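You operate a simulated robot arm through the tools that you are given. There is no shell and no other tool.

The job below is to be done with a simulated robot arm. You get a single attempt, and the scene is never put back.

JOB
Lock the rail, clamp the carrier, home the machine and run the board.
Fine: lock the rail where it stands, both rail knobs tight; press home and start once each, no other button; the parts must sit straight.

It is judged by the outcome, as a careful person would: the job done as asked, and still so three seconds after it is handed in. It fails if anything else is knocked over, pushed out of place, dropped, spilled or broken.

ROBOT AND FRAMES
A 7-joint arm with a two-finger parallel gripper, fixed in place. Base frame: the origin is at the foot of the arm, x ahead of it, y to its left, z up. Readings come in mm, degrees, newtons and seconds.
With the tool pointing down near the work surface it reaches from about 200 to 720 mm from the base axis. Its first joint turns from -166.0 to 166.0 degrees. Payload 1.57 kg.
The TCP is the grasp point between the finger pads, 30 mm short of the fingertips. In the tool frame z runs along the fingers and y along their closing line. Largest opening 110 mm; finger width 24, thickness 12; the body of the gripper, 48 by 112 mm, starts 78 mm behind the TCP.
Orientation is that of the tool frame in the base frame, as a unit quaternion [x, y, z, w]. With the fingers straight down and closing along the base's y, the tool's x points along the base's -x, its y along +y and its z along -z.

CONTROLS
- The arm moves only by the tool move_arm. Its arguments are lists of equal length, an entry for each row: "jaw": the finger opening in m, from 0 to 0.11; "slide": the shift along the tool's x, y, z in m, a list of three; "delta_rot": the turn, a rotation vector about the tool's x, y, z in degrees, a list of three. In form: {"jaw": [jaw, ...], "slide": [[x, y, z], ...], "delta_rot": [[ax, ay, az], ...]}. A call has 1 to 20 rows; each row shifts and turns the commanded pose from where the row before left it, along the tool's axes as they then stand. A row lasts 0.2 s, in which the tool goes at most 50 mm and 8.6 degrees; a call with a longer step from one row to the next is refused whole, and so is a gripper value outside its range. A pose out of reach is approached as far as the arm can. The call stops where the force on the tool passes 40 N (or 10 N more than at its start, if that is more) or the arm is blocked; 0.2 s more then pass. The fingers move at their own pace (about 45 mm/s each) and stop on an object; they squeeze with about 41 N. The grip force told is the motor's: it shows also when the fingers shut on nothing. Time passes only in rows, and 0.2 s behind the last, so rows that do not move let the fingers close. It gives the time, the measured TCP pose, the force on the tool (base axes), the opening and the grip force at its end, in the units of the frame above (readings bear some noise), with the torque about the TCP (base axes, N m) and any sound that the robot's microphone picked up.
- Cameras (640 x 400 px; columns grow to the right, rows downward): "scene" is fixed at [218.7, 497.9, 1681.2]; the picture's right is [-1.00, 0.07, 0.00], its down [0.03, 0.52, -0.85] and it looks along [-0.06, -0.85, -0.52] (base axes); focal length 337 px, centre (320, 200). "wrist" rides on the gripper at [70, 16, -141] in the tool frame; the picture's right is [-0.23, 0.97, 0.00], its down [-0.85, -0.20, -0.48] and it looks along [-0.47, -0.11, 0.88] (tool axes); focal length 222 px, centre (320, 200). There is no depth. A picture from a camera that has moved, and an enlarged one, comes with that camera's place and axes in the base frame and with its lens.
- get_image(camera): a new picture of that camera. It takes no simulated time.
- slide_trunk(by): slides the trunk up (or, below 0, down) by that many mm; the arm rides with it, the base frame stays. It gives what a move gives, with no picture.
- inspect(camera, box): a new picture of the part [left, top, right, bottom] of that camera's present view, enlarged. It takes no simulated time.
- finish_job(): hands the job in; it is judged then, once.

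Nothing tells you positions but the pictures and the camera data. Unless the task says otherwise, let go and move clear before handing in.

The tools are called after "Call:" by a JSON object that holds its "fn" and its "kwargs". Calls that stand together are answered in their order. move_arm: Moves the arm, as the interface text tells. Its arguments: {"type":"object","properties":{"jaw":{"type":"array","items":{"type":"number"}},"slide":{"type":"array","items":{"type":"array","items":{"type":"number"}}},"delta_rot":{"type":"array","items":{"type":"array","items":{"type":"number"}}}},"required":["jaw","slide","delta_rot"]} The other tools are called the same way: slide_trunk (by) slides the trunk up or down; get_image (camera) takes a picture; inspect (camera, box) takes an enlarged picture of a part of a camera's view; finish_job () hands the job in.

At the start:

```text
time: 0.0
position: [184.7, -374.0, 1276.1]
tool_rot: [0.0, 1.0, 0.0, -0.001]
ft_force: [-0.2, 0.1, -0.7]
torque: [0.04, -0.04, 0.02]
opening: 110.2
grip_force: 0.0
trunk travel left (down, up): [-525.0, 65.0]
```

scene: 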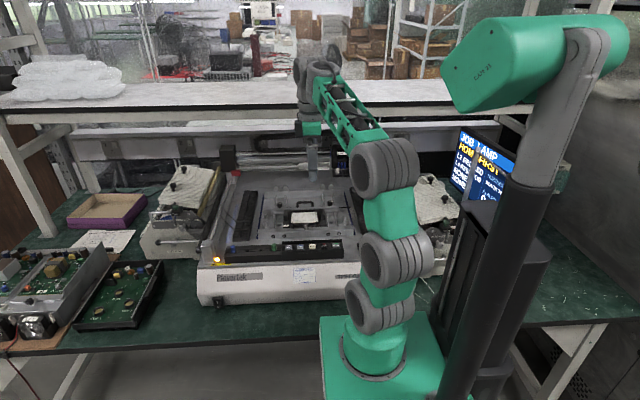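
wrist: 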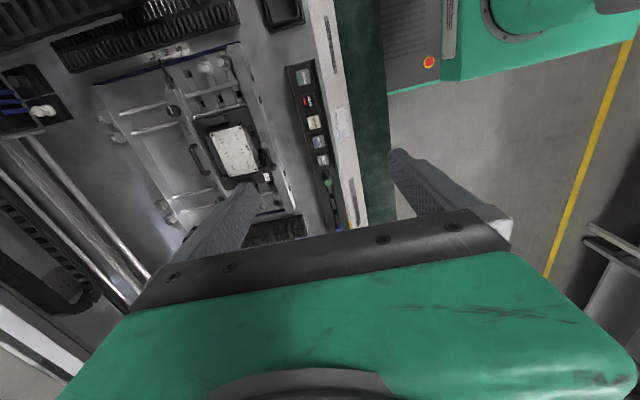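

I see a pick-and-place machine with a button strip, a rail, and a carrier with a board in the middle. I'll take enlarged views first to identify the parts before moving.

Call:
{"fn": "inspect", "kwargs": {"camera": "scene", "box": [190, 150, 370, 270]}}

Call:
{"fn": "inspect", "kwargs": {"camera": "scene", "box": [440, 110, 540, 220]}}

Call:
{"fn": "inspect", "kwargs": {"camera": "wrist", "box": [80, 40, 380, 250]}}

```text
3.33 times, centred on (280, 210) of scene
camera zoom: at [218.7, 497.9, 1681.2], right [-1.0, 0.07, 0.0], down [0.03, 0.52, -0.85], along [-0.06, -0.85, -0.52], focal length 1124 px, centre (453, 167)
```

zoom: 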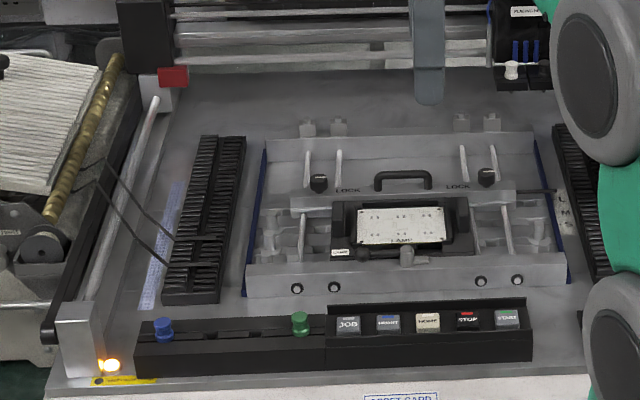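

```text
3.64 times, centred on (490, 165) of scene
camera zoom: at [218.7, 497.9, 1681.2], right [-1.0, 0.07, 0.0], down [0.03, 0.52, -0.85], along [-0.06, -0.85, -0.52], focal length 1227 px, centre (-298, 327)
```

zoom: 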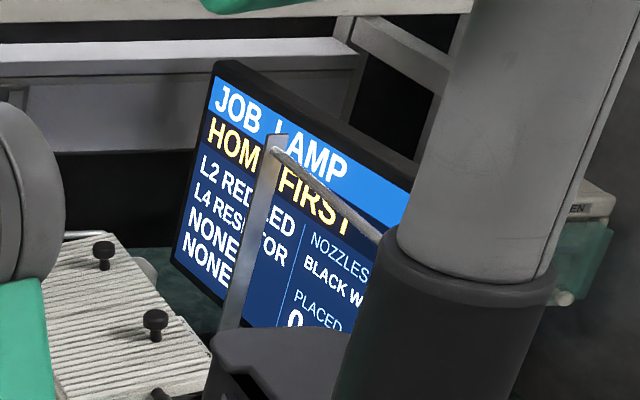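

```text
1.90 times, centred on (230, 145) of wrist
camera zoom: at [114.9, -357.5, 1417.8], right [0.23, 0.97, 0.0], down [0.85, -0.2, 0.48], along [0.47, -0.11, -0.88], focal length 423 px, centre (491, 305)
```

zoom: 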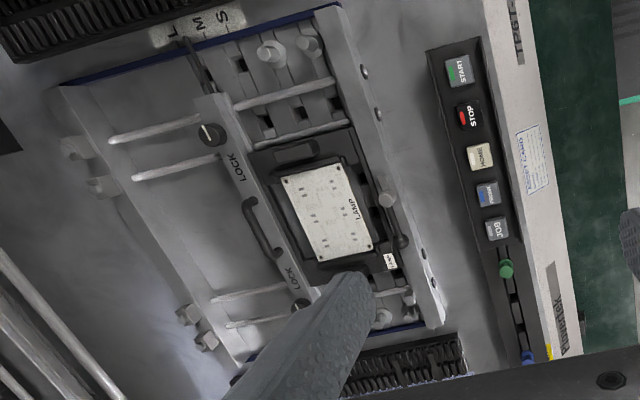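

The strip has JOB, a blue button, HOME, STOP and START. The rail knobs are at roughly (101,-635,972) and (297,-633,974). I'll zoom in for more detail.

Call:
{"fn": "inspect", "kwargs": {"camera": "scene", "box": [260, 180, 350, 236]}}

Call:
{"fn": "inspect", "kwargs": {"camera": "wrist", "box": [160, 80, 280, 155]}}

Call:
{"fn": "inspect", "kwargs": {"camera": "wrist", "box": [200, 120, 320, 195]}}

Call:
{"fn": "inspect", "kwargs": {"camera": "wrist", "box": [280, 50, 370, 220]}}

Call:
{"fn": "inspect", "kwargs": {"camera": "scene", "box": [190, 130, 370, 200]}}

```text
7.11 times, centred on (305, 208) of scene
camera zoom: at [218.7, 497.9, 1681.2], right [-1.0, 0.07, 0.0], down [0.03, 0.52, -0.85], along [-0.06, -0.85, -0.52], focal length 2399 px, centre (427, 143)
```

zoom: 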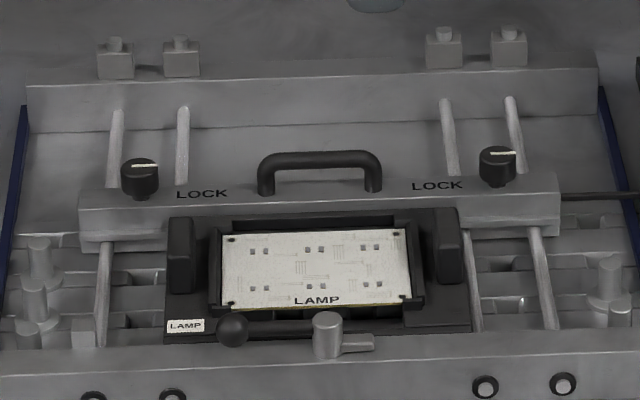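

```text
5.33 times, centred on (220, 118) of wrist
camera zoom: at [114.9, -357.5, 1417.8], right [0.23, 0.97, 0.0], down [0.85, -0.2, 0.48], along [0.47, -0.11, -0.88], focal length 1185 px, centre (853, 640)
```

zoom: 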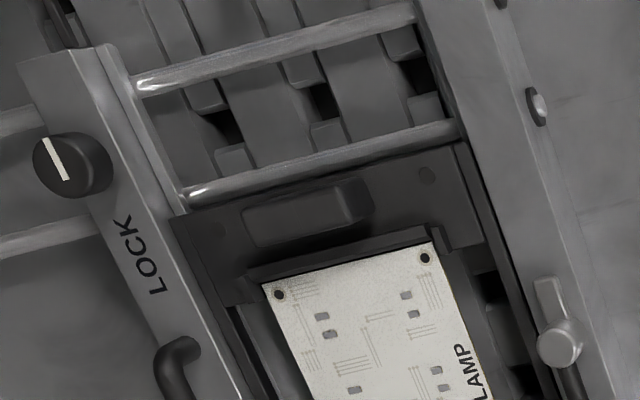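

```text
5.33 times, centred on (260, 158) of wrist
camera zoom: at [114.9, -357.5, 1417.8], right [0.23, 0.97, 0.0], down [0.85, -0.2, 0.48], along [0.47, -0.11, -0.88], focal length 1185 px, centre (640, 427)
```

zoom: 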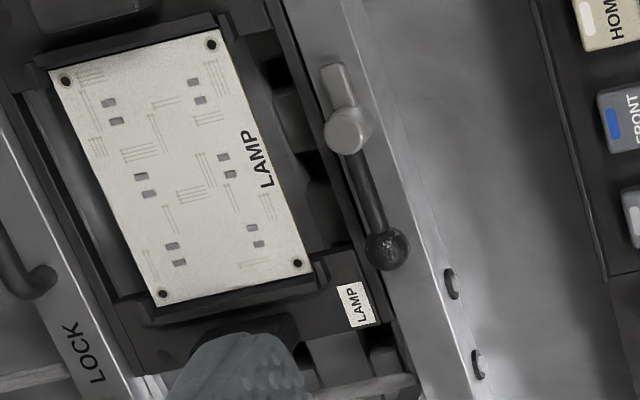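

```text
2.35 times, centred on (325, 135) of wrist
camera zoom: at [114.9, -357.5, 1417.8], right [0.23, 0.97, 0.0], down [0.85, -0.2, 0.48], along [0.47, -0.11, -0.88], focal length 523 px, centre (308, 353)
```

zoom: 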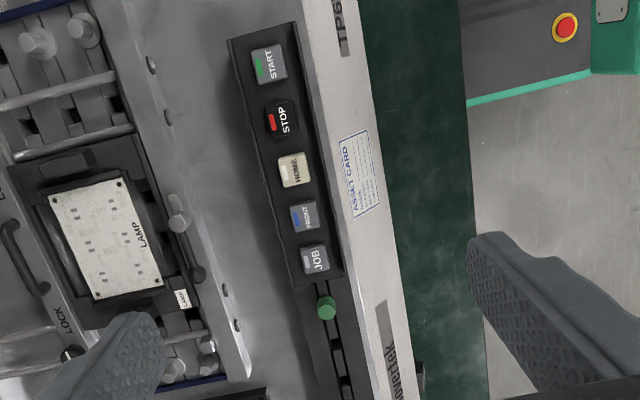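

```text
3.56 times, centred on (280, 165) of scene
camera zoom: at [218.7, 497.9, 1681.2], right [-1.0, 0.07, 0.0], down [0.03, 0.52, -0.85], along [-0.06, -0.85, -0.52], focal length 1199 px, centre (462, 324)
```

zoom: 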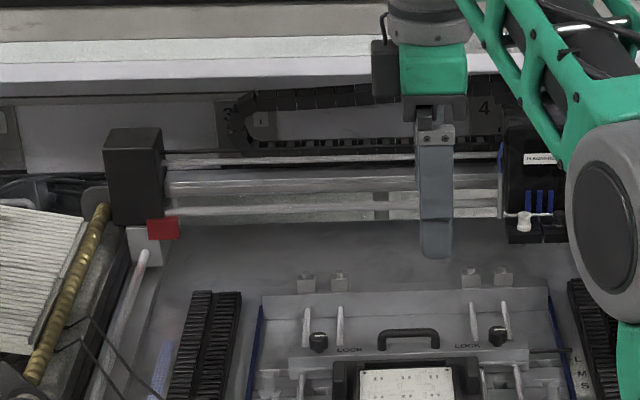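

The clamp looks like a ball-end lever on a post at the front bar. Next I'll bring the wrist camera over the rail, staying high, for a closer look.

Call:
{"fn": "move_arm", "kwargs": {"jaw": [0.11, 0.11, 0.11, 0.11, 0.11, 0.11], "slide": [[0.018, -0.03, 0.015], [0.018, -0.03, 0.015], [0.018, -0.03, 0.015], [0.018, -0.03, 0.015], [0.018, -0.03, 0.015], [0, 0, 0]], "delta_rot": [[0, 0, 0], [0, 0, 0], [0, 0, 0], [0, 0, 0], [0, 0, 0], [0, 0, 0]]}}

Call:
{"fn": "get_image", "kwargs": {"camera": "wrist"}}

Call:
{"fn": "get_image", "kwargs": {"camera": "scene"}}

```text
time: 1.4
position: [96.4, -526.6, 1200.8]
tool_rot: [0.0, 1.0, 0.0, 0.0]
ft_force: [-0.1, 0.3, 0.7]
torque: [0.01, 0.03, 0.01]
opening: 110.1
grip_force: 0.1
trunk travel left (down, up): [-525.0, 65.0]
```

```text
taken
camera wrist: at [25.9, -510.3, 1342.8], right [0.23, 0.97, 0.0], down [0.85, -0.2, 0.48], along [0.47, -0.11, -0.88], focal length 222 px, centre (320, 200)
```

wrist: 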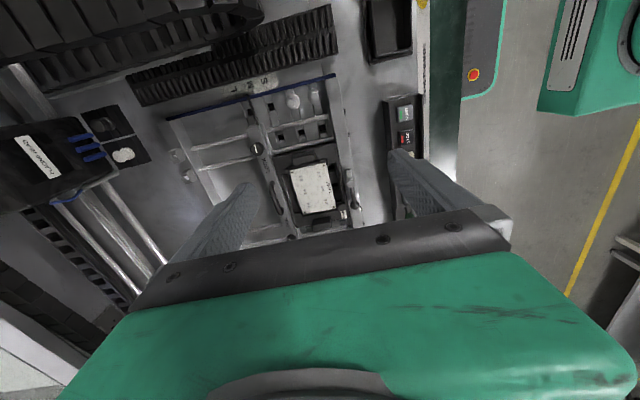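

```text
taken
```

scene: 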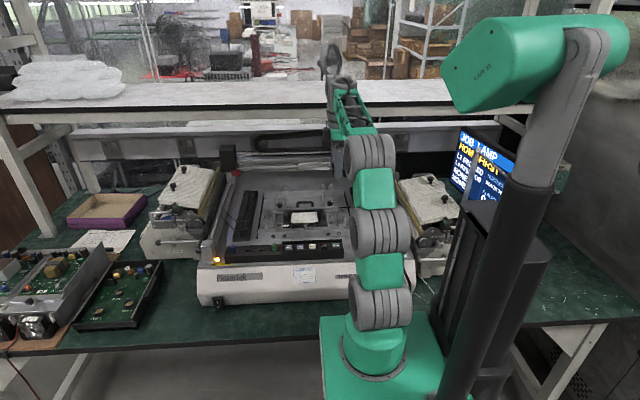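

The move went as planned and nothing was touched. I'll zoom in on the rail and the head from here.

Call:
{"fn": "inspect", "kwargs": {"camera": "wrist", "box": [220, 120, 380, 220]}}

Call:
{"fn": "inspect", "kwargs": {"camera": "wrist", "box": [0, 60, 180, 180]}}

Call:
{"fn": "inspect", "kwargs": {"camera": "scene", "box": [270, 190, 340, 230]}}

Call:
{"fn": "inspect", "kwargs": {"camera": "scene", "box": [200, 130, 360, 200]}}

```text
4.00 times, centred on (300, 170) of wrist
camera zoom: at [25.9, -510.3, 1342.8], right [0.23, 0.97, 0.0], down [0.85, -0.2, 0.48], along [0.47, -0.11, -0.88], focal length 888 px, centre (400, 320)
```

zoom: 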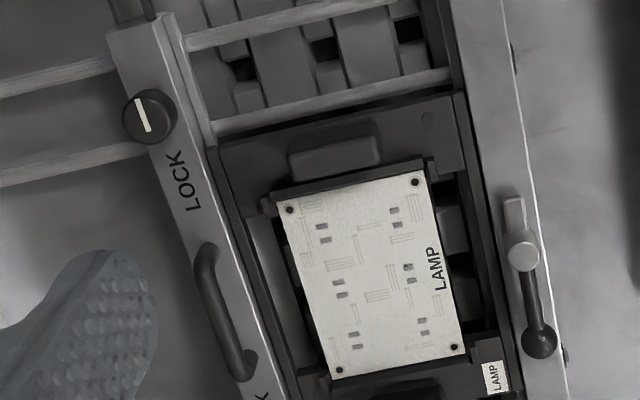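

```text
3.33 times, centred on (90, 120) of wrist
camera zoom: at [25.9, -510.3, 1342.8], right [0.23, 0.97, 0.0], down [0.85, -0.2, 0.48], along [0.47, -0.11, -0.88], focal length 740 px, centre (1087, 467)
```

zoom: 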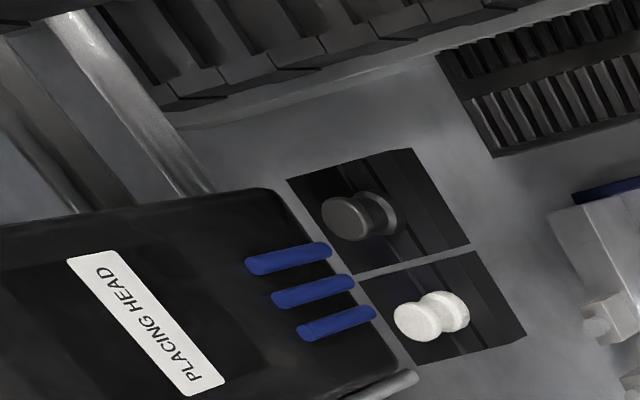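

```text
9.14 times, centred on (305, 210) of scene
camera zoom: at [218.7, 497.9, 1681.2], right [-1.0, 0.07, 0.0], down [0.03, 0.52, -0.85], along [-0.06, -0.85, -0.52], focal length 3084 px, centre (457, 109)
```

zoom: 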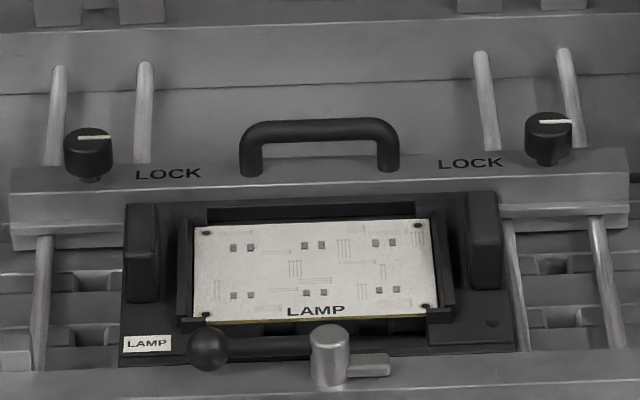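

```text
4.00 times, centred on (280, 165) of scene
camera zoom: at [218.7, 497.9, 1681.2], right [-1.0, 0.07, 0.0], down [0.03, 0.52, -0.85], along [-0.06, -0.85, -0.52], focal length 1349 px, centre (480, 340)
```

zoom: 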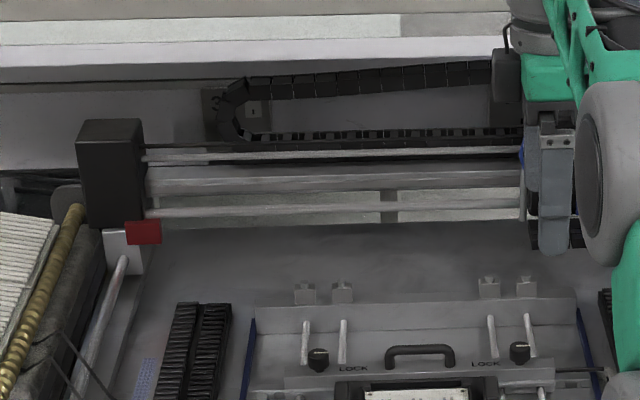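

Both knobs' marks point to -x, and the clamp lever's post is near (202,-494,975) with its ball at (252,-494,969). I'll zoom in tighter on the knob and the lever.

Call:
{"fn": "inspect", "kwargs": {"camera": "wrist", "box": [330, 155, 380, 220]}}

Call:
{"fn": "inspect", "kwargs": {"camera": "wrist", "box": [235, 125, 285, 165]}}

Call:
{"fn": "inspect", "kwargs": {"camera": "scene", "box": [278, 212, 312, 236]}}

Call:
{"fn": "inspect", "kwargs": {"camera": "scene", "box": [268, 196, 304, 218]}}

Call:
{"fn": "inspect", "kwargs": {"camera": "scene", "box": [450, 120, 510, 220]}}

```text
6.15 times, centred on (355, 188) of wrist
camera zoom: at [25.9, -510.3, 1342.8], right [0.23, 0.97, 0.0], down [0.85, -0.2, 0.48], along [0.47, -0.11, -0.88], focal length 1367 px, centre (105, 277)
```

zoom: 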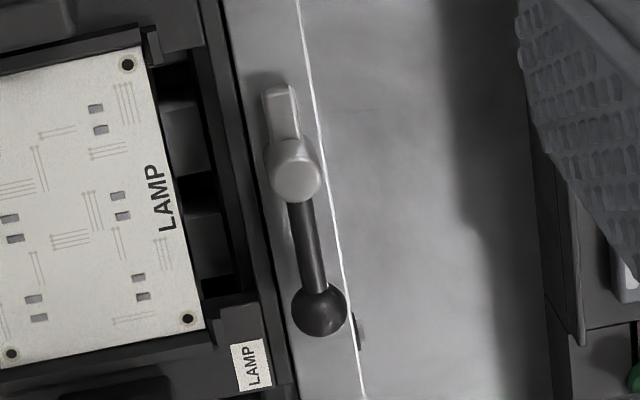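

```text
10.00 times, centred on (260, 145) of wrist
camera zoom: at [25.9, -510.3, 1342.8], right [0.23, 0.97, 0.0], down [0.85, -0.2, 0.48], along [0.47, -0.11, -0.88], focal length 2221 px, centre (920, 750)
```

zoom: 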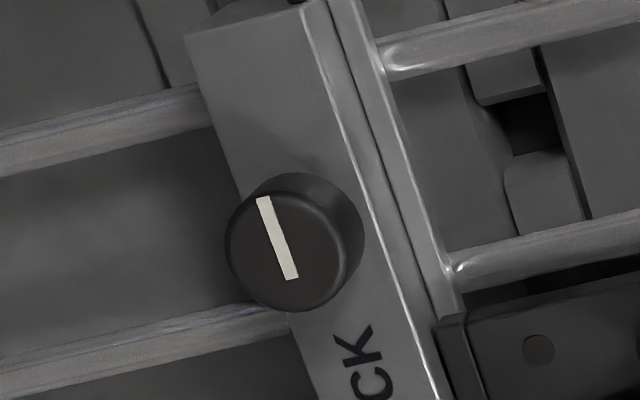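

```text
16.00 times, centred on (295, 224) of scene
camera zoom: at [218.7, 497.9, 1681.2], right [-1.0, 0.07, 0.0], down [0.03, 0.52, -0.85], along [-0.06, -0.85, -0.52], focal length 5397 px, centre (720, -184)
```

zoom: 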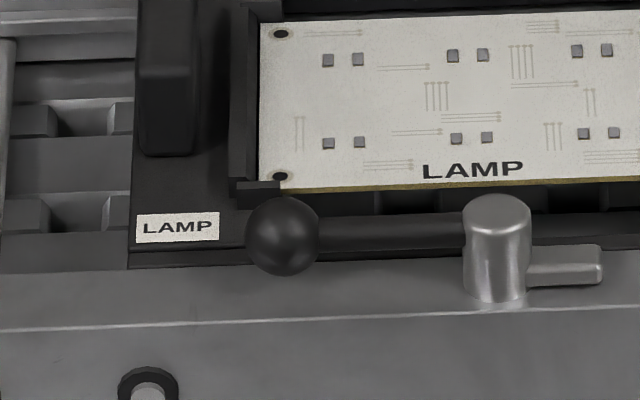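

```text
16.00 times, centred on (286, 207) of scene
camera zoom: at [218.7, 497.9, 1681.2], right [-1.0, 0.07, 0.0], down [0.03, 0.52, -0.85], along [-0.06, -0.85, -0.52], focal length 5397 px, centre (864, 88)
```

zoom: 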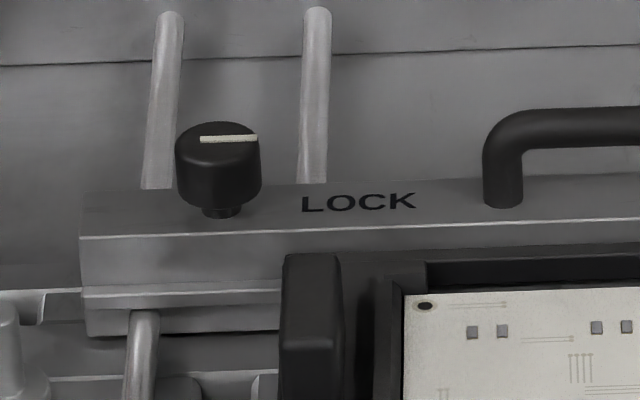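

```text
4.00 times, centred on (480, 170) of scene
camera zoom: at [218.7, 497.9, 1681.2], right [-1.0, 0.07, 0.0], down [0.03, 0.52, -0.85], along [-0.06, -0.85, -0.52], focal length 1349 px, centre (-320, 320)
```

zoom: 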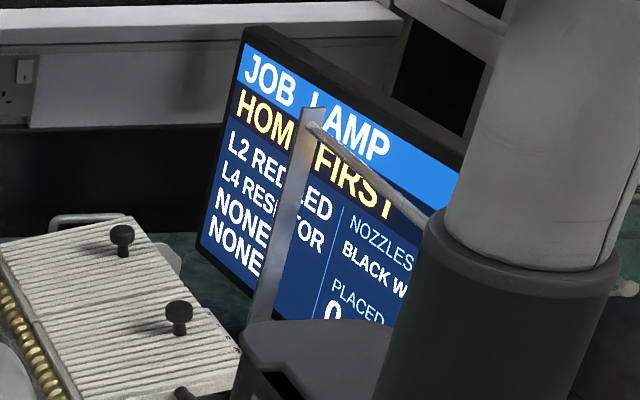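

The lever's nose needs to swing from -x to -y over the carrier, which is counter-clockwise from above. First I'll go above the right rail knob and turn the tool so the fingers close along x, so gripping can't slide the rail in y.

Call:
{"fn": "move_arm", "kwargs": {"jaw": [0.11, 0.11, 0.11, 0.11, 0.08, 0.08, 0.08, 0.08, 0.08, 0.08, 0.08, 0.08, 0.08, 0.08, 0.08, 0.08, 0.08], "slide": [[-0.0014, -0.02785, 0.02], [-0.0014, -0.02785, 0.02], [-0.0014, -0.02785, 0.02], [-0.0014, -0.02785, 0.02], [0, 0, 0], [0, 0, 0], [0, 0, 0], [0, 0, 0], [0, 0, 0], [0, 0, 0], [0, 0, 0], [0, 0, 0], [0, 0, 0], [0, 0, 0], [0, 0, 0], [0, 0, 0], [0, 0, 0]], "delta_rot": [[0, 0, 0], [0, 0, 0], [0, 0, 0], [0, 0, 0], [0, 0, 0], [0, 0, -8.182], [0, 0, -8.182], [0, 0, -8.182], [0, 0, -8.182], [0, 0, -8.182], [0, 0, -8.182], [0, 0, -8.182], [0, 0, -8.182], [0, 0, -8.182], [0, 0, -8.182], [0, 0, -8.18], [0, 0, 0]]}}

Call:
{"fn": "get_image", "kwargs": {"camera": "wrist"}}

Call:
{"fn": "get_image", "kwargs": {"camera": "scene"}}

```text
time: 5.0
position: [101.4, -632.3, 1118.3]
tool_rot: [-0.707, 0.707, 0.002, -0.003]
ft_force: [0.0, 0.3, 0.1]
torque: [-0.03, 0.01, -0.03]
opening: 80.0
grip_force: 0.1
out of reach, approached as far as the arm can: row 16
trunk travel left (down, up): [-525.0, 65.0]
```

```text
taken
camera wrist: at [84.4, -701.1, 1259.8], right [-0.97, 0.23, 0.01], down [0.2, 0.86, 0.48], along [0.1, 0.46, -0.88], focal length 222 px, centre (320, 200)
```

wrist: 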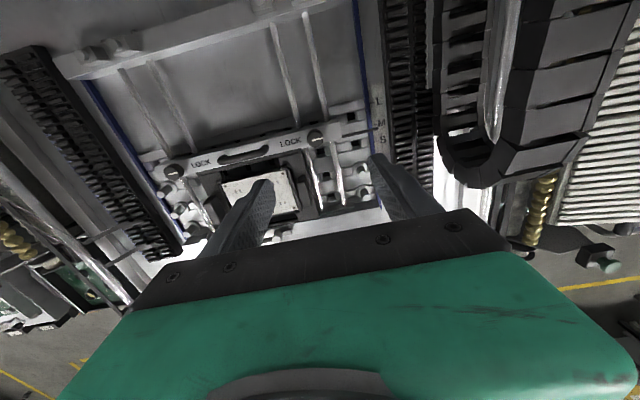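

```text
taken
```

scene: 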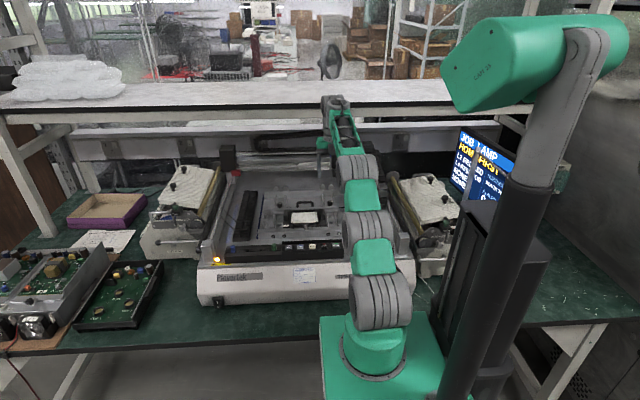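

The rotation is nearly complete, and one row was reported out of reach, either from arm extension or a joint limit. I'll hold still for a moment to see how noisy the readings are.

Call:
{"fn": "move_arm", "kwargs": {"jaw": [0.08], "slide": [[0, 0, 0]], "delta_rot": [[0, 0, 0]]}}

Call:
{"fn": "inspect", "kwargs": {"camera": "scene", "box": [290, 80, 430, 240]}}

Call:
{"fn": "inspect", "kwargs": {"camera": "wrist", "box": [140, 80, 400, 240]}}

```text
time: 5.4
position: [99.8, -631.8, 1118.5]
tool_rot: [-0.707, 0.707, 0.002, -0.003]
ft_force: [0.0, -0.2, -0.2]
torque: [-0.02, 0.01, 0.0]
opening: 80.0
grip_force: 0.0
trunk travel left (down, up): [-525.0, 65.0]
```

```text
2.50 times, centred on (360, 160) of scene
camera zoom: at [218.7, 497.9, 1681.2], right [-1.0, 0.07, 0.0], down [0.03, 0.52, -0.85], along [-0.06, -0.85, -0.52], focal length 843 px, centre (220, 300)
```

zoom: 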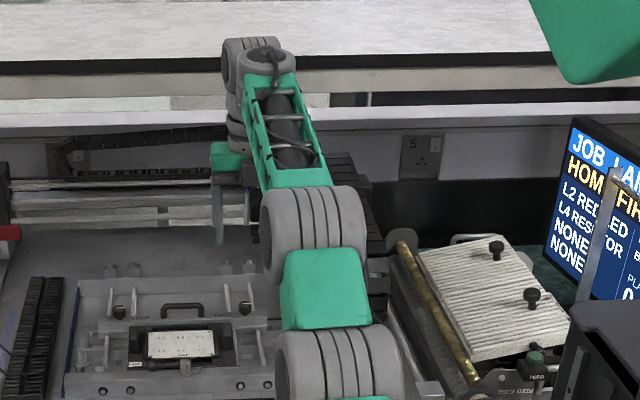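

```text
2.46 times, centred on (270, 160) of wrist
camera zoom: at [84.3, -700.8, 1260.0], right [-0.97, 0.23, 0.01], down [0.2, 0.86, 0.48], along [0.1, 0.46, -0.88], focal length 547 px, centre (443, 298)
```

zoom: 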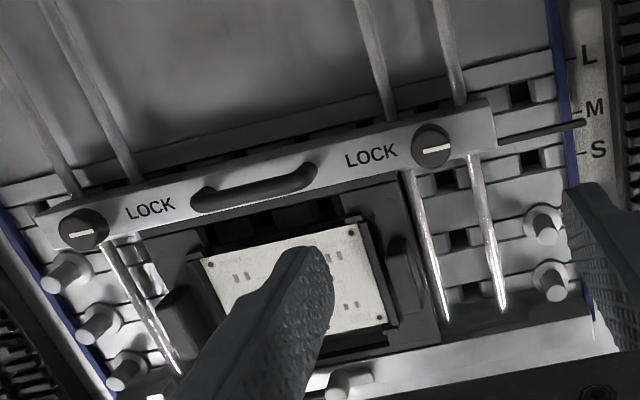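

The rail pointer stands near M. Rail top works out to z≈960 and the knob tops to about 980. I'll zoom in on both knobs for precise centres.

Call:
{"fn": "inspect", "kwargs": {"camera": "wrist", "box": [150, 150, 220, 190]}}

Call:
{"fn": "inspect", "kwargs": {"camera": "wrist", "box": [280, 115, 350, 155]}}

```text
9.14 times, centred on (185, 170) of wrist
camera zoom: at [84.3, -700.8, 1260.0], right [-0.97, 0.23, 0.01], down [0.2, 0.86, 0.48], along [0.1, 0.46, -0.88], focal length 2031 px, centre (1554, 474)
```

zoom: 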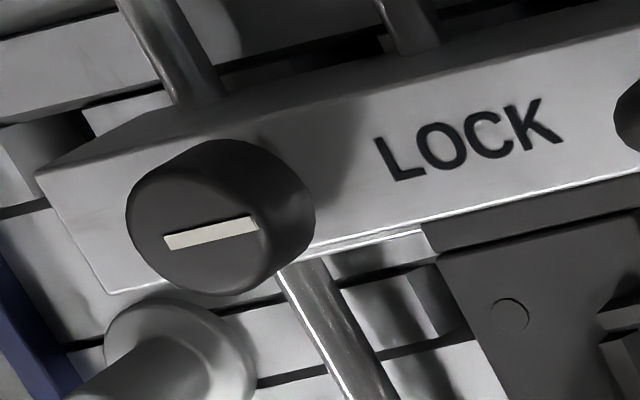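

```text
9.14 times, centred on (315, 135) of wrist
camera zoom: at [84.3, -700.8, 1260.0], right [-0.97, 0.23, 0.01], down [0.2, 0.86, 0.48], along [0.1, 0.46, -0.88], focal length 2031 px, centre (366, 794)
```

zoom: 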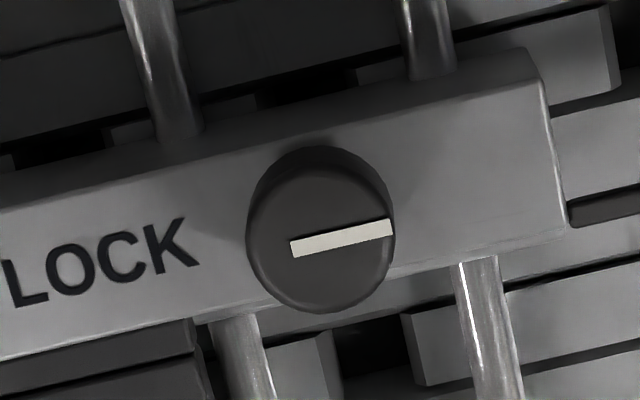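

The knob centres come out at right (103.5,-638) and left (301.5,-638.5), each about 20 mm across. I'll descend partway over the right knob and check reach and alignment.

Call:
{"fn": "move_arm", "kwargs": {"jaw": [0.05, 0.05, 0.05, 0.05, 0.05], "slide": [[0, 0, 0.02], [0, 0, 0.02], [0, 0, 0.02], [0, 0, 0.02], [0, 0, 0]], "delta_rot": [[0, 0, 0], [0, 0, 0], [0, 0, 0], [0, 0, 0], [0, 0, 0]]}}

Call:
{"fn": "get_image", "kwargs": {"camera": "wrist"}}

Call:
{"fn": "inspect", "kwargs": {"camera": "scene", "box": [290, 120, 390, 220]}}

```text
time: 6.6
position: [100.4, -631.2, 1037.9]
tool_rot: [0.707, -0.707, 0.0, 0.001]
ft_force: [0.0, 0.4, -0.1]
torque: [-0.01, 0.02, -0.01]
opening: 50.3
grip_force: 0.1
trunk travel left (down, up): [-525.0, 65.0]
```

```text
taken
camera wrist: at [83.1, -700.0, 1180.0], right [-0.97, 0.23, 0.0], down [0.2, 0.86, 0.48], along [0.11, 0.47, -0.88], focal length 222 px, centre (320, 200)
```

wrist: 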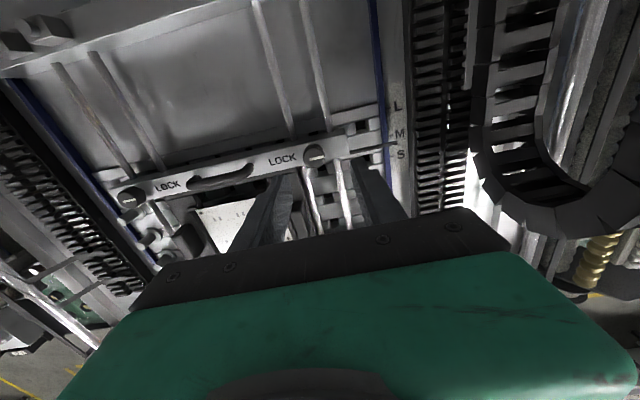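

```text
4.00 times, centred on (340, 170) of scene
camera zoom: at [218.7, 497.9, 1681.2], right [-1.0, 0.07, 0.0], down [0.03, 0.52, -0.85], along [-0.06, -0.85, -0.52], focal length 1349 px, centre (240, 320)
```

zoom: 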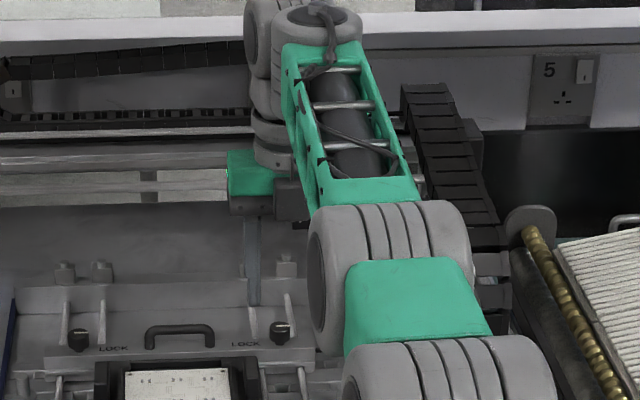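

The orientation is clean now at z≈1038. I'll zoom in to refine the knob's offset from the tool.

Call:
{"fn": "inspect", "kwargs": {"camera": "wrist", "box": [260, 120, 420, 240]}}

Call:
{"fn": "inspect", "kwargs": {"camera": "wrist", "box": [280, 130, 350, 174]}}

```text
3.33 times, centred on (340, 180) of wrist
camera zoom: at [83.1, -700.0, 1180.0], right [-0.97, 0.23, 0.0], down [0.2, 0.86, 0.48], along [0.11, 0.47, -0.88], focal length 740 px, centre (253, 267)
```

zoom: 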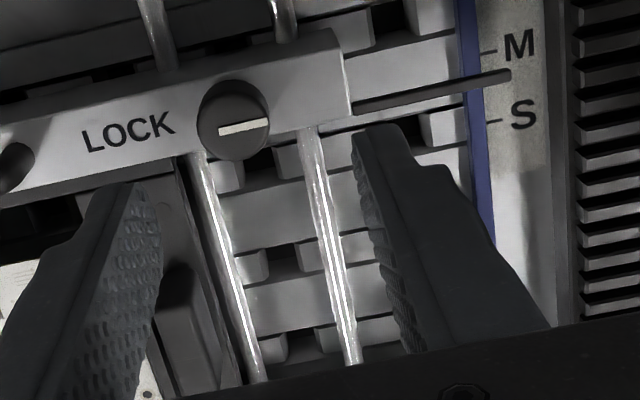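

```text
9.09 times, centred on (315, 152) of wrist
camera zoom: at [83.1, -700.0, 1180.0], right [-0.97, 0.23, 0.0], down [0.2, 0.86, 0.48], along [0.11, 0.47, -0.88], focal length 2019 px, centre (366, 636)
```

zoom: 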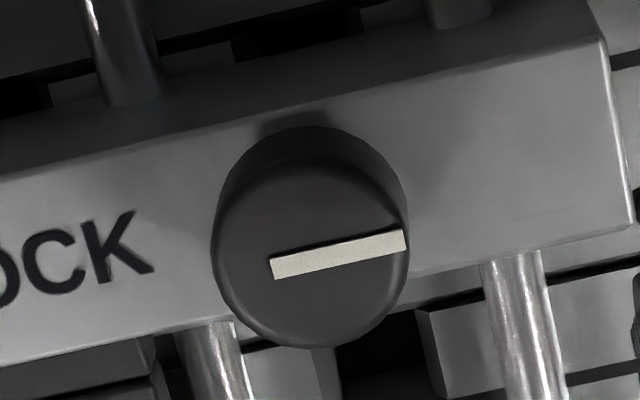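

The knob centre is confirmed at (103.6,-638.4). I'll correct laterally and descend to just above the knob, then check alignment.

Call:
{"fn": "move_arm", "kwargs": {"jaw": [0.05, 0.05, 0.05], "slide": [[0.0078, -0.0039, 0.0], [0, 0, 0.02], [0, 0, 0]], "delta_rot": [[0, 0, 0], [0, 0, 0], [0, 0, 0]]}}

Call:
{"fn": "inspect", "kwargs": {"camera": "wrist", "box": [240, 120, 420, 240]}}

Call:
{"fn": "inspect", "kwargs": {"camera": "scene", "box": [310, 150, 370, 220]}}

```text
time: 7.4
position: [104.8, -638.3, 1017.0]
tool_rot: [-0.707, 0.707, 0.0, 0.0]
ft_force: [0.5, -0.9, 0.8]
torque: [0.01, -0.03, -0.03]
opening: 50.0
grip_force: 0.0
trunk travel left (down, up): [-525.0, 65.0]
```

```text
3.33 times, centred on (330, 180) of wrist
camera zoom: at [87.8, -708.0, 1159.6], right [-0.97, 0.23, 0.0], down [0.2, 0.85, 0.48], along [0.11, 0.47, -0.88], focal length 740 px, centre (287, 267)
```

zoom: 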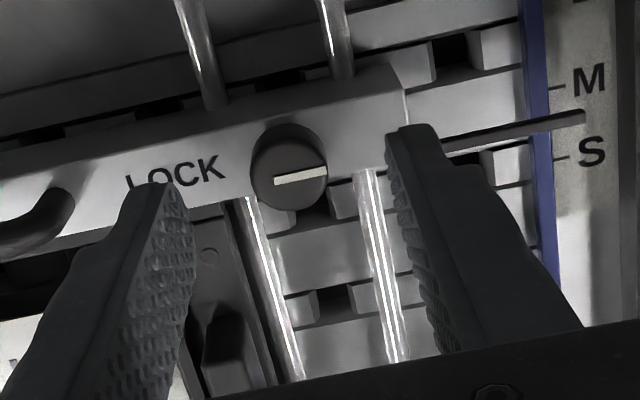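

```text
5.71 times, centred on (340, 185) of scene
camera zoom: at [218.7, 497.9, 1681.2], right [-1.0, 0.07, 0.0], down [0.03, 0.52, -0.85], along [-0.06, -0.85, -0.52], focal length 1928 px, centre (206, 286)
```

zoom: 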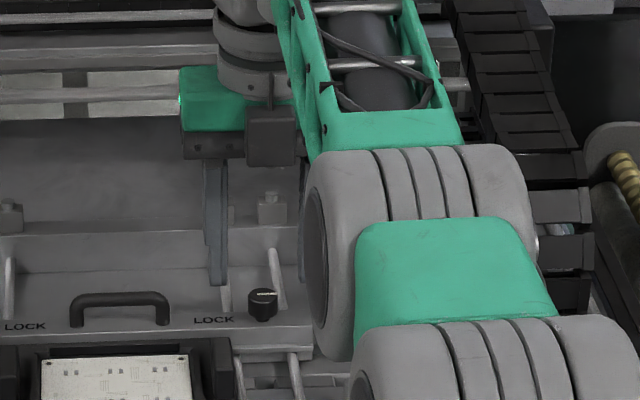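

The knob is centred between the fingers to within about a millimetre. I'll descend so the tips stop just above the rail, then close on the knob.

Call:
{"fn": "move_arm", "kwargs": {"jaw": [0.05, 0.05, 0.05, 0.02, 0.01, 0.01, 0.01], "slide": [[0, 0, 0.01], [0, 0, 0.013], [0, 0, 0], [0, 0, 0], [0, 0, 0], [0, 0, 0], [0, 0, 0]], "delta_rot": [[0, 0, 0], [0, 0, 0], [0, 0, 0], [0, 0, 0], [0, 0, 0], [0, 0, 0], [0, 0, 0]]}}

Call:
{"fn": "inspect", "kwargs": {"camera": "wrist", "box": [240, 120, 420, 240]}}

Call:
{"fn": "inspect", "kwargs": {"camera": "scene", "box": [270, 170, 350, 220]}}

```text
time: 9.0
position: [104.6, -637.6, 996.1]
tool_rot: [-0.707, 0.708, 0.0, 0.0]
ft_force: [0.3, -0.3, -0.5]
torque: [-0.05, -0.01, -0.02]
opening: 20.6
grip_force: 32.9
trunk travel left (down, up): [-525.0, 65.0]
```

```text
3.33 times, centred on (330, 180) of wrist
camera zoom: at [87.4, -708.2, 1137.2], right [-0.97, 0.23, 0.0], down [0.2, 0.85, 0.48], along [0.11, 0.47, -0.88], focal length 740 px, centre (287, 267)
```

zoom: 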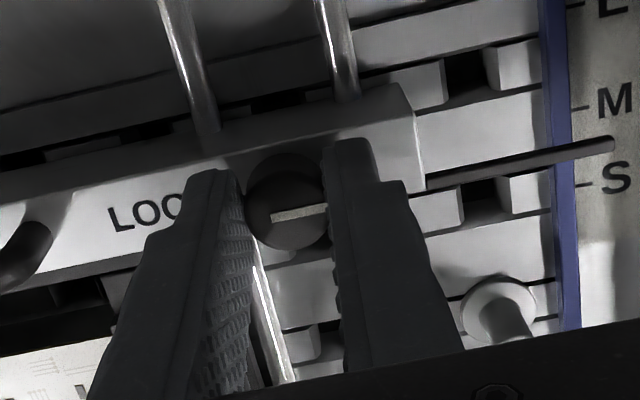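

```text
8.00 times, centred on (310, 195) of scene
camera zoom: at [218.7, 497.9, 1681.2], right [-1.0, 0.07, 0.0], down [0.03, 0.52, -0.85], along [-0.06, -0.85, -0.52], focal length 2698 px, centre (400, 240)
```

zoom: 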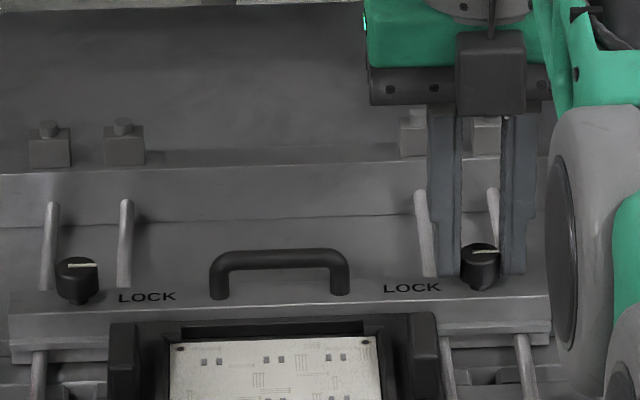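

The knob is gripped at 20.6 mm opening. I'll turn it clockwise in small steps and watch the torque.

Call:
{"fn": "move_arm", "kwargs": {"jaw": [0.01, 0.01, 0.01, 0.01, 0.01], "slide": [[0, 0, 0], [0, 0, 0], [0, 0, 0], [0, 0, 0], [0, 0, 0]], "delta_rot": [[0, 0, 5], [0, 0, 5], [0, 0, 5], [0, 0, 5], [0, 0, 0]]}}

Call:
{"fn": "inspect", "kwargs": {"camera": "scene", "box": [270, 170, 350, 220]}}

```text
time: 10.2
position: [104.1, -639.5, 996.1]
tool_rot: [-0.573, 0.82, 0.0, 0.001]
ft_force: [-0.5, 3.3, -1.9]
torque: [0.26, 0.01, -0.01]
opening: 20.1
grip_force: 33.8
trunk travel left (down, up): [-525.0, 65.0]
```

```text
8.00 times, centred on (310, 195) of scene
camera zoom: at [218.7, 497.9, 1681.2], right [-1.0, 0.07, 0.0], down [0.03, 0.52, -0.85], along [-0.06, -0.85, -0.52], focal length 2698 px, centre (400, 240)
```

zoom: 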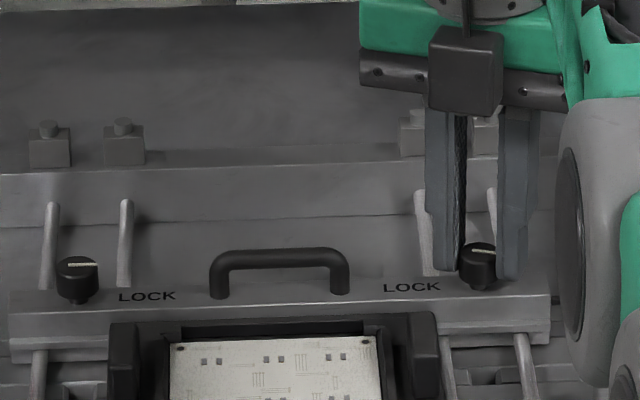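

The turn meets almost no resistance so far, and the rail hasn't moved. I'll continue clockwise.

Call:
{"fn": "move_arm", "kwargs": {"jaw": [0.01, 0.01, 0.01, 0.01, 0.01, 0.01], "slide": [[0, 0, 0], [0, 0, 0], [0, 0, 0], [0, 0, 0], [0, 0, 0], [0, 0, 0]], "delta_rot": [[0, 0, 6], [0, 0, 6], [0, 0, 6], [0, 0, 6], [0, 0, 6], [0, 0, 0]]}}

Call:
{"fn": "inspect", "kwargs": {"camera": "scene", "box": [270, 170, 350, 220]}}

Call:
{"fn": "get_image", "kwargs": {"camera": "wrist"}}

```text
time: 11.6
position: [104.4, -640.1, 995.5]
tool_rot: [-0.341, 0.94, 0.001, 0.0]
ft_force: [-11.9, 0.4, -7.0]
torque: [-0.13, 0.54, 0.03]
opening: 20.5
grip_force: 34.1
trunk travel left (down, up): [-525.0, 65.0]
```

```text
8.00 times, centred on (310, 195) of scene
camera zoom: at [218.7, 497.9, 1681.2], right [-1.0, 0.07, 0.0], down [0.03, 0.52, -0.85], along [-0.06, -0.85, -0.52], focal length 2698 px, centre (400, 240)
```

zoom: 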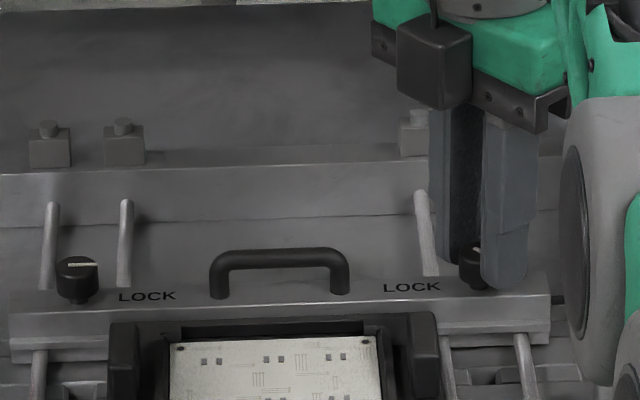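

```text
taken
camera wrist: at [38.8, -671.2, 1137.1], right [-0.45, 0.89, 0.0], down [0.78, 0.39, 0.48], along [0.43, 0.22, -0.88], focal length 222 px, centre (320, 200)
```

wrist: 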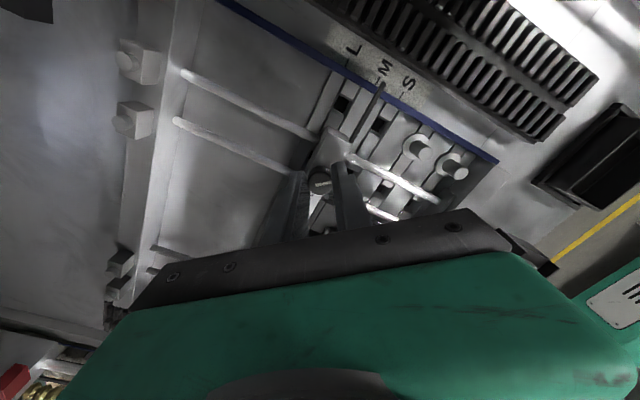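

Some sideways force has built up but there's little twist resistance. I'll zoom in to see whether the mark has turned with the fingers.

Call:
{"fn": "inspect", "kwargs": {"camera": "wrist", "box": [270, 140, 390, 230]}}

Call:
{"fn": "inspect", "kwargs": {"camera": "wrist", "box": [330, 40, 430, 120]}}

```text
4.44 times, centred on (330, 185) of wrist
camera zoom: at [38.8, -671.2, 1137.1], right [-0.45, 0.89, 0.0], down [0.78, 0.39, 0.48], along [0.43, 0.22, -0.88], focal length 987 px, centre (276, 267)
```

zoom: 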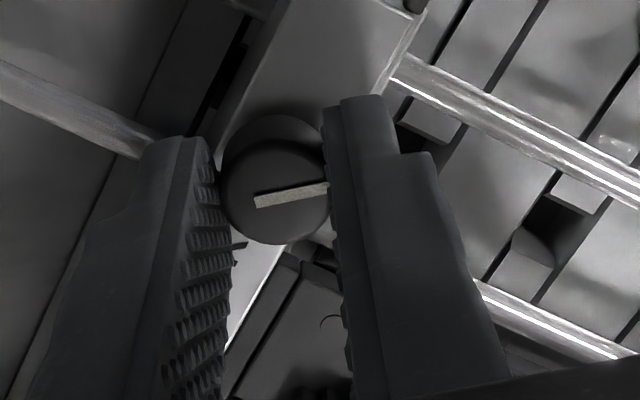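

```text
5.00 times, centred on (380, 80) of wrist
camera zoom: at [38.8, -671.2, 1137.1], right [-0.45, 0.89, 0.0], down [0.78, 0.39, 0.48], along [0.43, 0.22, -0.88], focal length 1111 px, centre (20, 800)
```

zoom: 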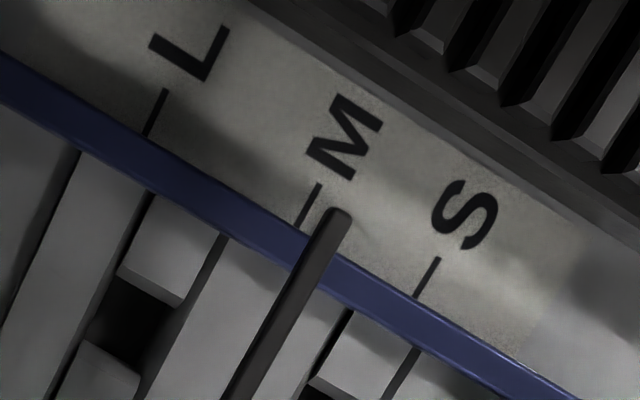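

The mark turns together with the fingers, about 50° so far. I'll ease off the side load with a 1 mm nudge and keep turning.

Call:
{"fn": "move_arm", "kwargs": {"jaw": [0.01, 0.01, 0.01, 0.01, 0.01, 0.01], "slide": [[0.0008, 0.0006, 0], [0, 0, 0], [0, 0, 0], [0, 0, 0], [0, 0, 0], [0, 0, 0]], "delta_rot": [[0, 0, 0], [0, 0, 5], [0, 0, 5], [0, 0, 5], [0, 0, 5], [0, 0, 0]]}}

Call:
{"fn": "inspect", "kwargs": {"camera": "wrist", "box": [270, 140, 390, 230]}}

```text
time: 13.0
position: [103.1, -640.6, 994.4]
tool_rot: [-0.173, 0.985, 0.0, 0.0]
ft_force: [-9.4, 4.6, -2.6]
torque: [0.15, 0.28, -0.01]
opening: 20.4
grip_force: 33.4
trunk travel left (down, up): [-525.0, 65.0]
```

```text
4.44 times, centred on (330, 185) of wrist
camera zoom: at [31.5, -647.6, 1137.2], right [-0.12, 0.99, 0.0], down [0.87, 0.1, 0.48], along [0.48, 0.06, -0.88], focal length 987 px, centre (276, 267)
```

zoom: 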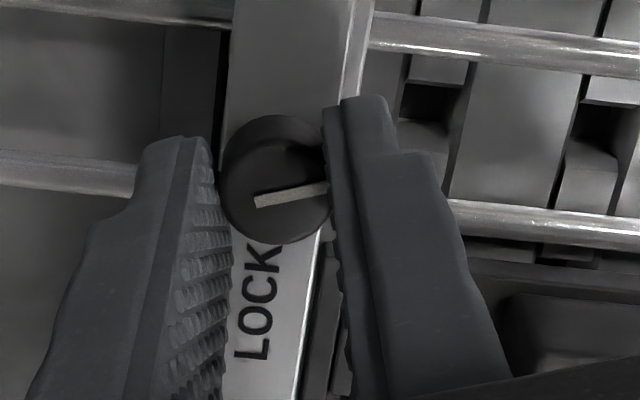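

It has turned 70° in total, still freely. I'll keep turning and watching the torque.

Call:
{"fn": "move_arm", "kwargs": {"jaw": [0.01, 0.01, 0.01, 0.01, 0.01, 0.01, 0.01], "slide": [[0.0006, 0.0006, 0], [0, 0, 0], [0, 0, 0], [0, 0, 0], [0, 0, 0], [0, 0, 0], [0, 0, 0]], "delta_rot": [[0, 0, 0], [0, 0, 5], [0, 0, 5], [0, 0, 5], [0, 0, 5], [0, 0, 5], [0, 0, 0]]}}

Call:
{"fn": "inspect", "kwargs": {"camera": "wrist", "box": [270, 140, 390, 230]}}

```text
time: 14.6
position: [104.0, -639.7, 994.4]
tool_rot: [0.044, 0.999, 0.001, 0.0]
ft_force: [-0.4, 0.8, -0.6]
torque: [-0.02, -0.09, -0.01]
opening: 20.5
grip_force: 33.8
trunk travel left (down, up): [-525.0, 65.0]
```

```text
4.44 times, centred on (330, 185) of wrist
camera zoom: at [34.7, -616.8, 1137.2], right [0.31, 0.95, 0.0], down [0.83, -0.27, 0.48], along [0.45, -0.15, -0.88], focal length 987 px, centre (276, 267)
```

zoom: 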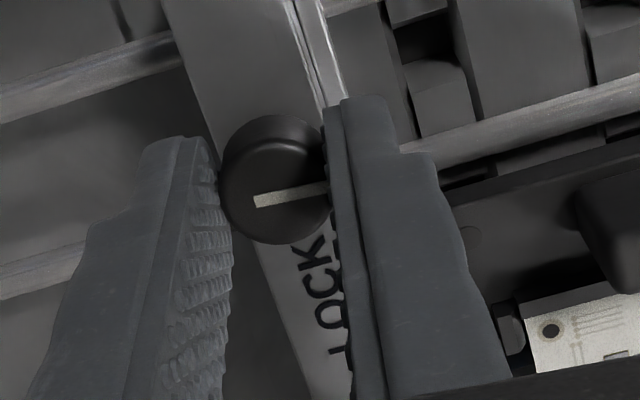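

It has turned 95° with no stop yet and the forces are near zero. Continuing.

Call:
{"fn": "move_arm", "kwargs": {"jaw": [0.01, 0.01, 0.01, 0.01, 0.01, 0.01], "slide": [[0, 0, 0], [0, 0, 0], [0, 0, 0], [0, 0, 0], [0, 0, 0], [0, 0, 0]], "delta_rot": [[0, 0, 5], [0, 0, 5], [0, 0, 5], [0, 0, 5], [0, 0, 5], [0, 0, 0]]}}

Call:
{"fn": "inspect", "kwargs": {"camera": "wrist", "box": [270, 140, 390, 230]}}

```text
time: 16.0
position: [103.8, -639.4, 995.1]
tool_rot: [0.26, 0.966, 0.0, 0.0]
ft_force: [3.9, -1.5, 1.1]
torque: [-0.11, -0.25, 0.0]
opening: 20.3
grip_force: 33.9
trunk travel left (down, up): [-525.0, 65.0]
```

```text
4.44 times, centred on (330, 185) of wrist
camera zoom: at [50.7, -589.5, 1137.3], right [0.69, 0.73, 0.0], down [0.64, -0.6, 0.48], along [0.35, -0.33, -0.88], focal length 987 px, centre (276, 267)
```

zoom: 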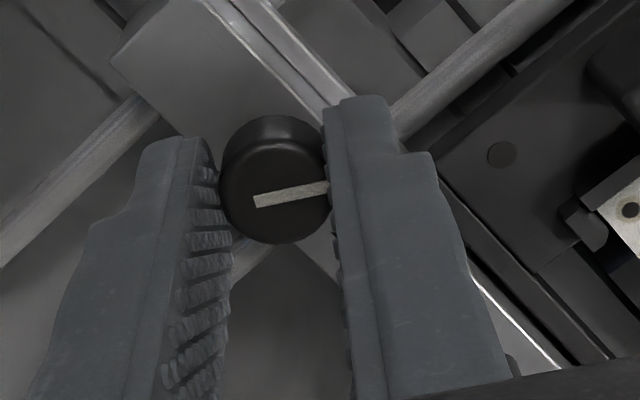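

It has turned 120°. I'll keep turning and watch for rising torque.

Call:
{"fn": "move_arm", "kwargs": {"jaw": [0.01, 0.01, 0.01, 0.01, 0.01, 0.01, 0.01], "slide": [[0, 0, 0], [0, 0, 0], [0, 0, 0], [0, 0, 0], [0, 0, 0], [0, 0, 0], [0, 0, 0]], "delta_rot": [[0, 0, 5], [0, 0, 5], [0, 0, 5], [0, 0, 5], [0, 0, 5], [0, 0, 5], [0, 0, 0]]}}

Call:
{"fn": "inspect", "kwargs": {"camera": "wrist", "box": [270, 140, 390, 230]}}

```text
time: 17.6
position: [103.1, -637.7, 995.6]
tool_rot: [0.5, 0.866, -0.001, 0.0]
ft_force: [4.3, 5.2, 0.6]
torque: [0.48, 0.01, 0.32]
opening: 20.5
grip_force: 33.9
trunk travel left (down, up): [-525.0, 65.0]
```

```text
4.44 times, centred on (330, 185) of wrist
camera zoom: at [81.9, -569.3, 1137.3], right [0.96, 0.29, 0.0], down [0.25, -0.84, 0.48], along [0.14, -0.46, -0.88], focal length 987 px, centre (276, 267)
```

zoom: 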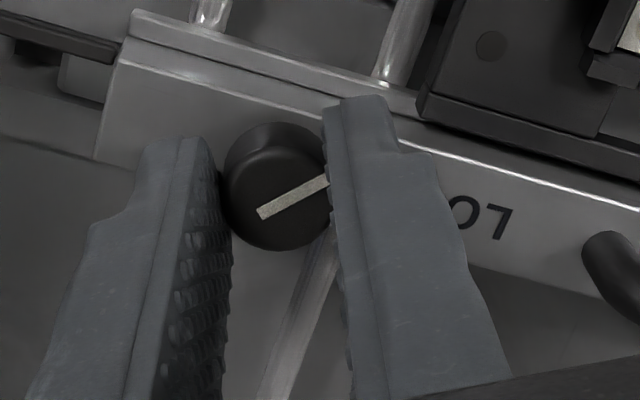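

Torque is now 0.32 N·m and the mark has slipped about 15° in the fingers, so the knob has come up tight. I'll twist a bit more to confirm.

Call:
{"fn": "move_arm", "kwargs": {"jaw": [0.0, 0.0, 0.0], "slide": [[0, 0, 0], [0, 0, 0], [0, 0, 0]], "delta_rot": [[0, 0, 5], [0, 0, 5], [0, 0, 0]]}}

Call:
{"fn": "inspect", "kwargs": {"camera": "wrist", "box": [270, 140, 390, 230]}}

Call:
{"fn": "inspect", "kwargs": {"camera": "scene", "box": [270, 170, 350, 220]}}

```text
time: 18.4
position: [104.1, -638.9, 996.4]
tool_rot: [0.574, 0.819, 0.0, 0.0]
ft_force: [7.1, 5.0, -1.0]
torque: [0.43, -0.11, 0.32]
opening: 20.3
grip_force: 33.7
trunk travel left (down, up): [-525.0, 65.0]
```

```text
4.44 times, centred on (330, 185) of wrist
camera zoom: at [94.3, -566.9, 1137.3], right [0.99, 0.12, 0.0], down [0.1, -0.87, 0.48], along [0.06, -0.47, -0.88], focal length 987 px, centre (276, 267)
```

zoom: 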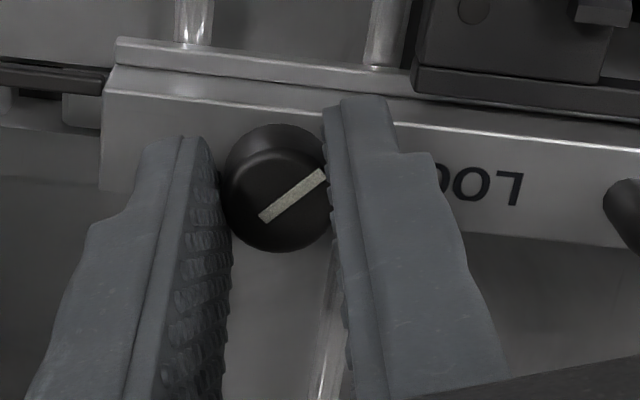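

```text
8.00 times, centred on (310, 195) of scene
camera zoom: at [218.7, 497.9, 1681.2], right [-1.0, 0.07, 0.0], down [0.03, 0.52, -0.85], along [-0.06, -0.85, -0.52], focal length 2698 px, centre (400, 240)
```

zoom: 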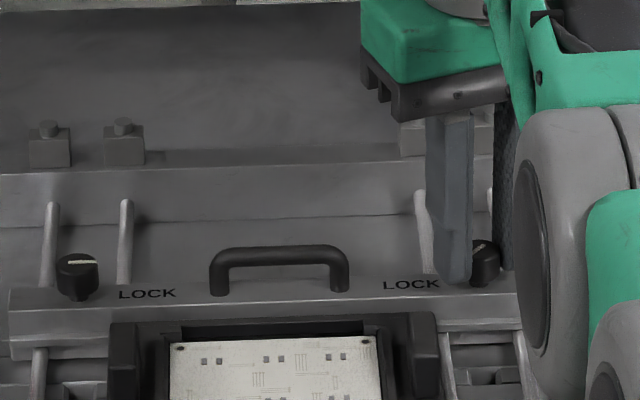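

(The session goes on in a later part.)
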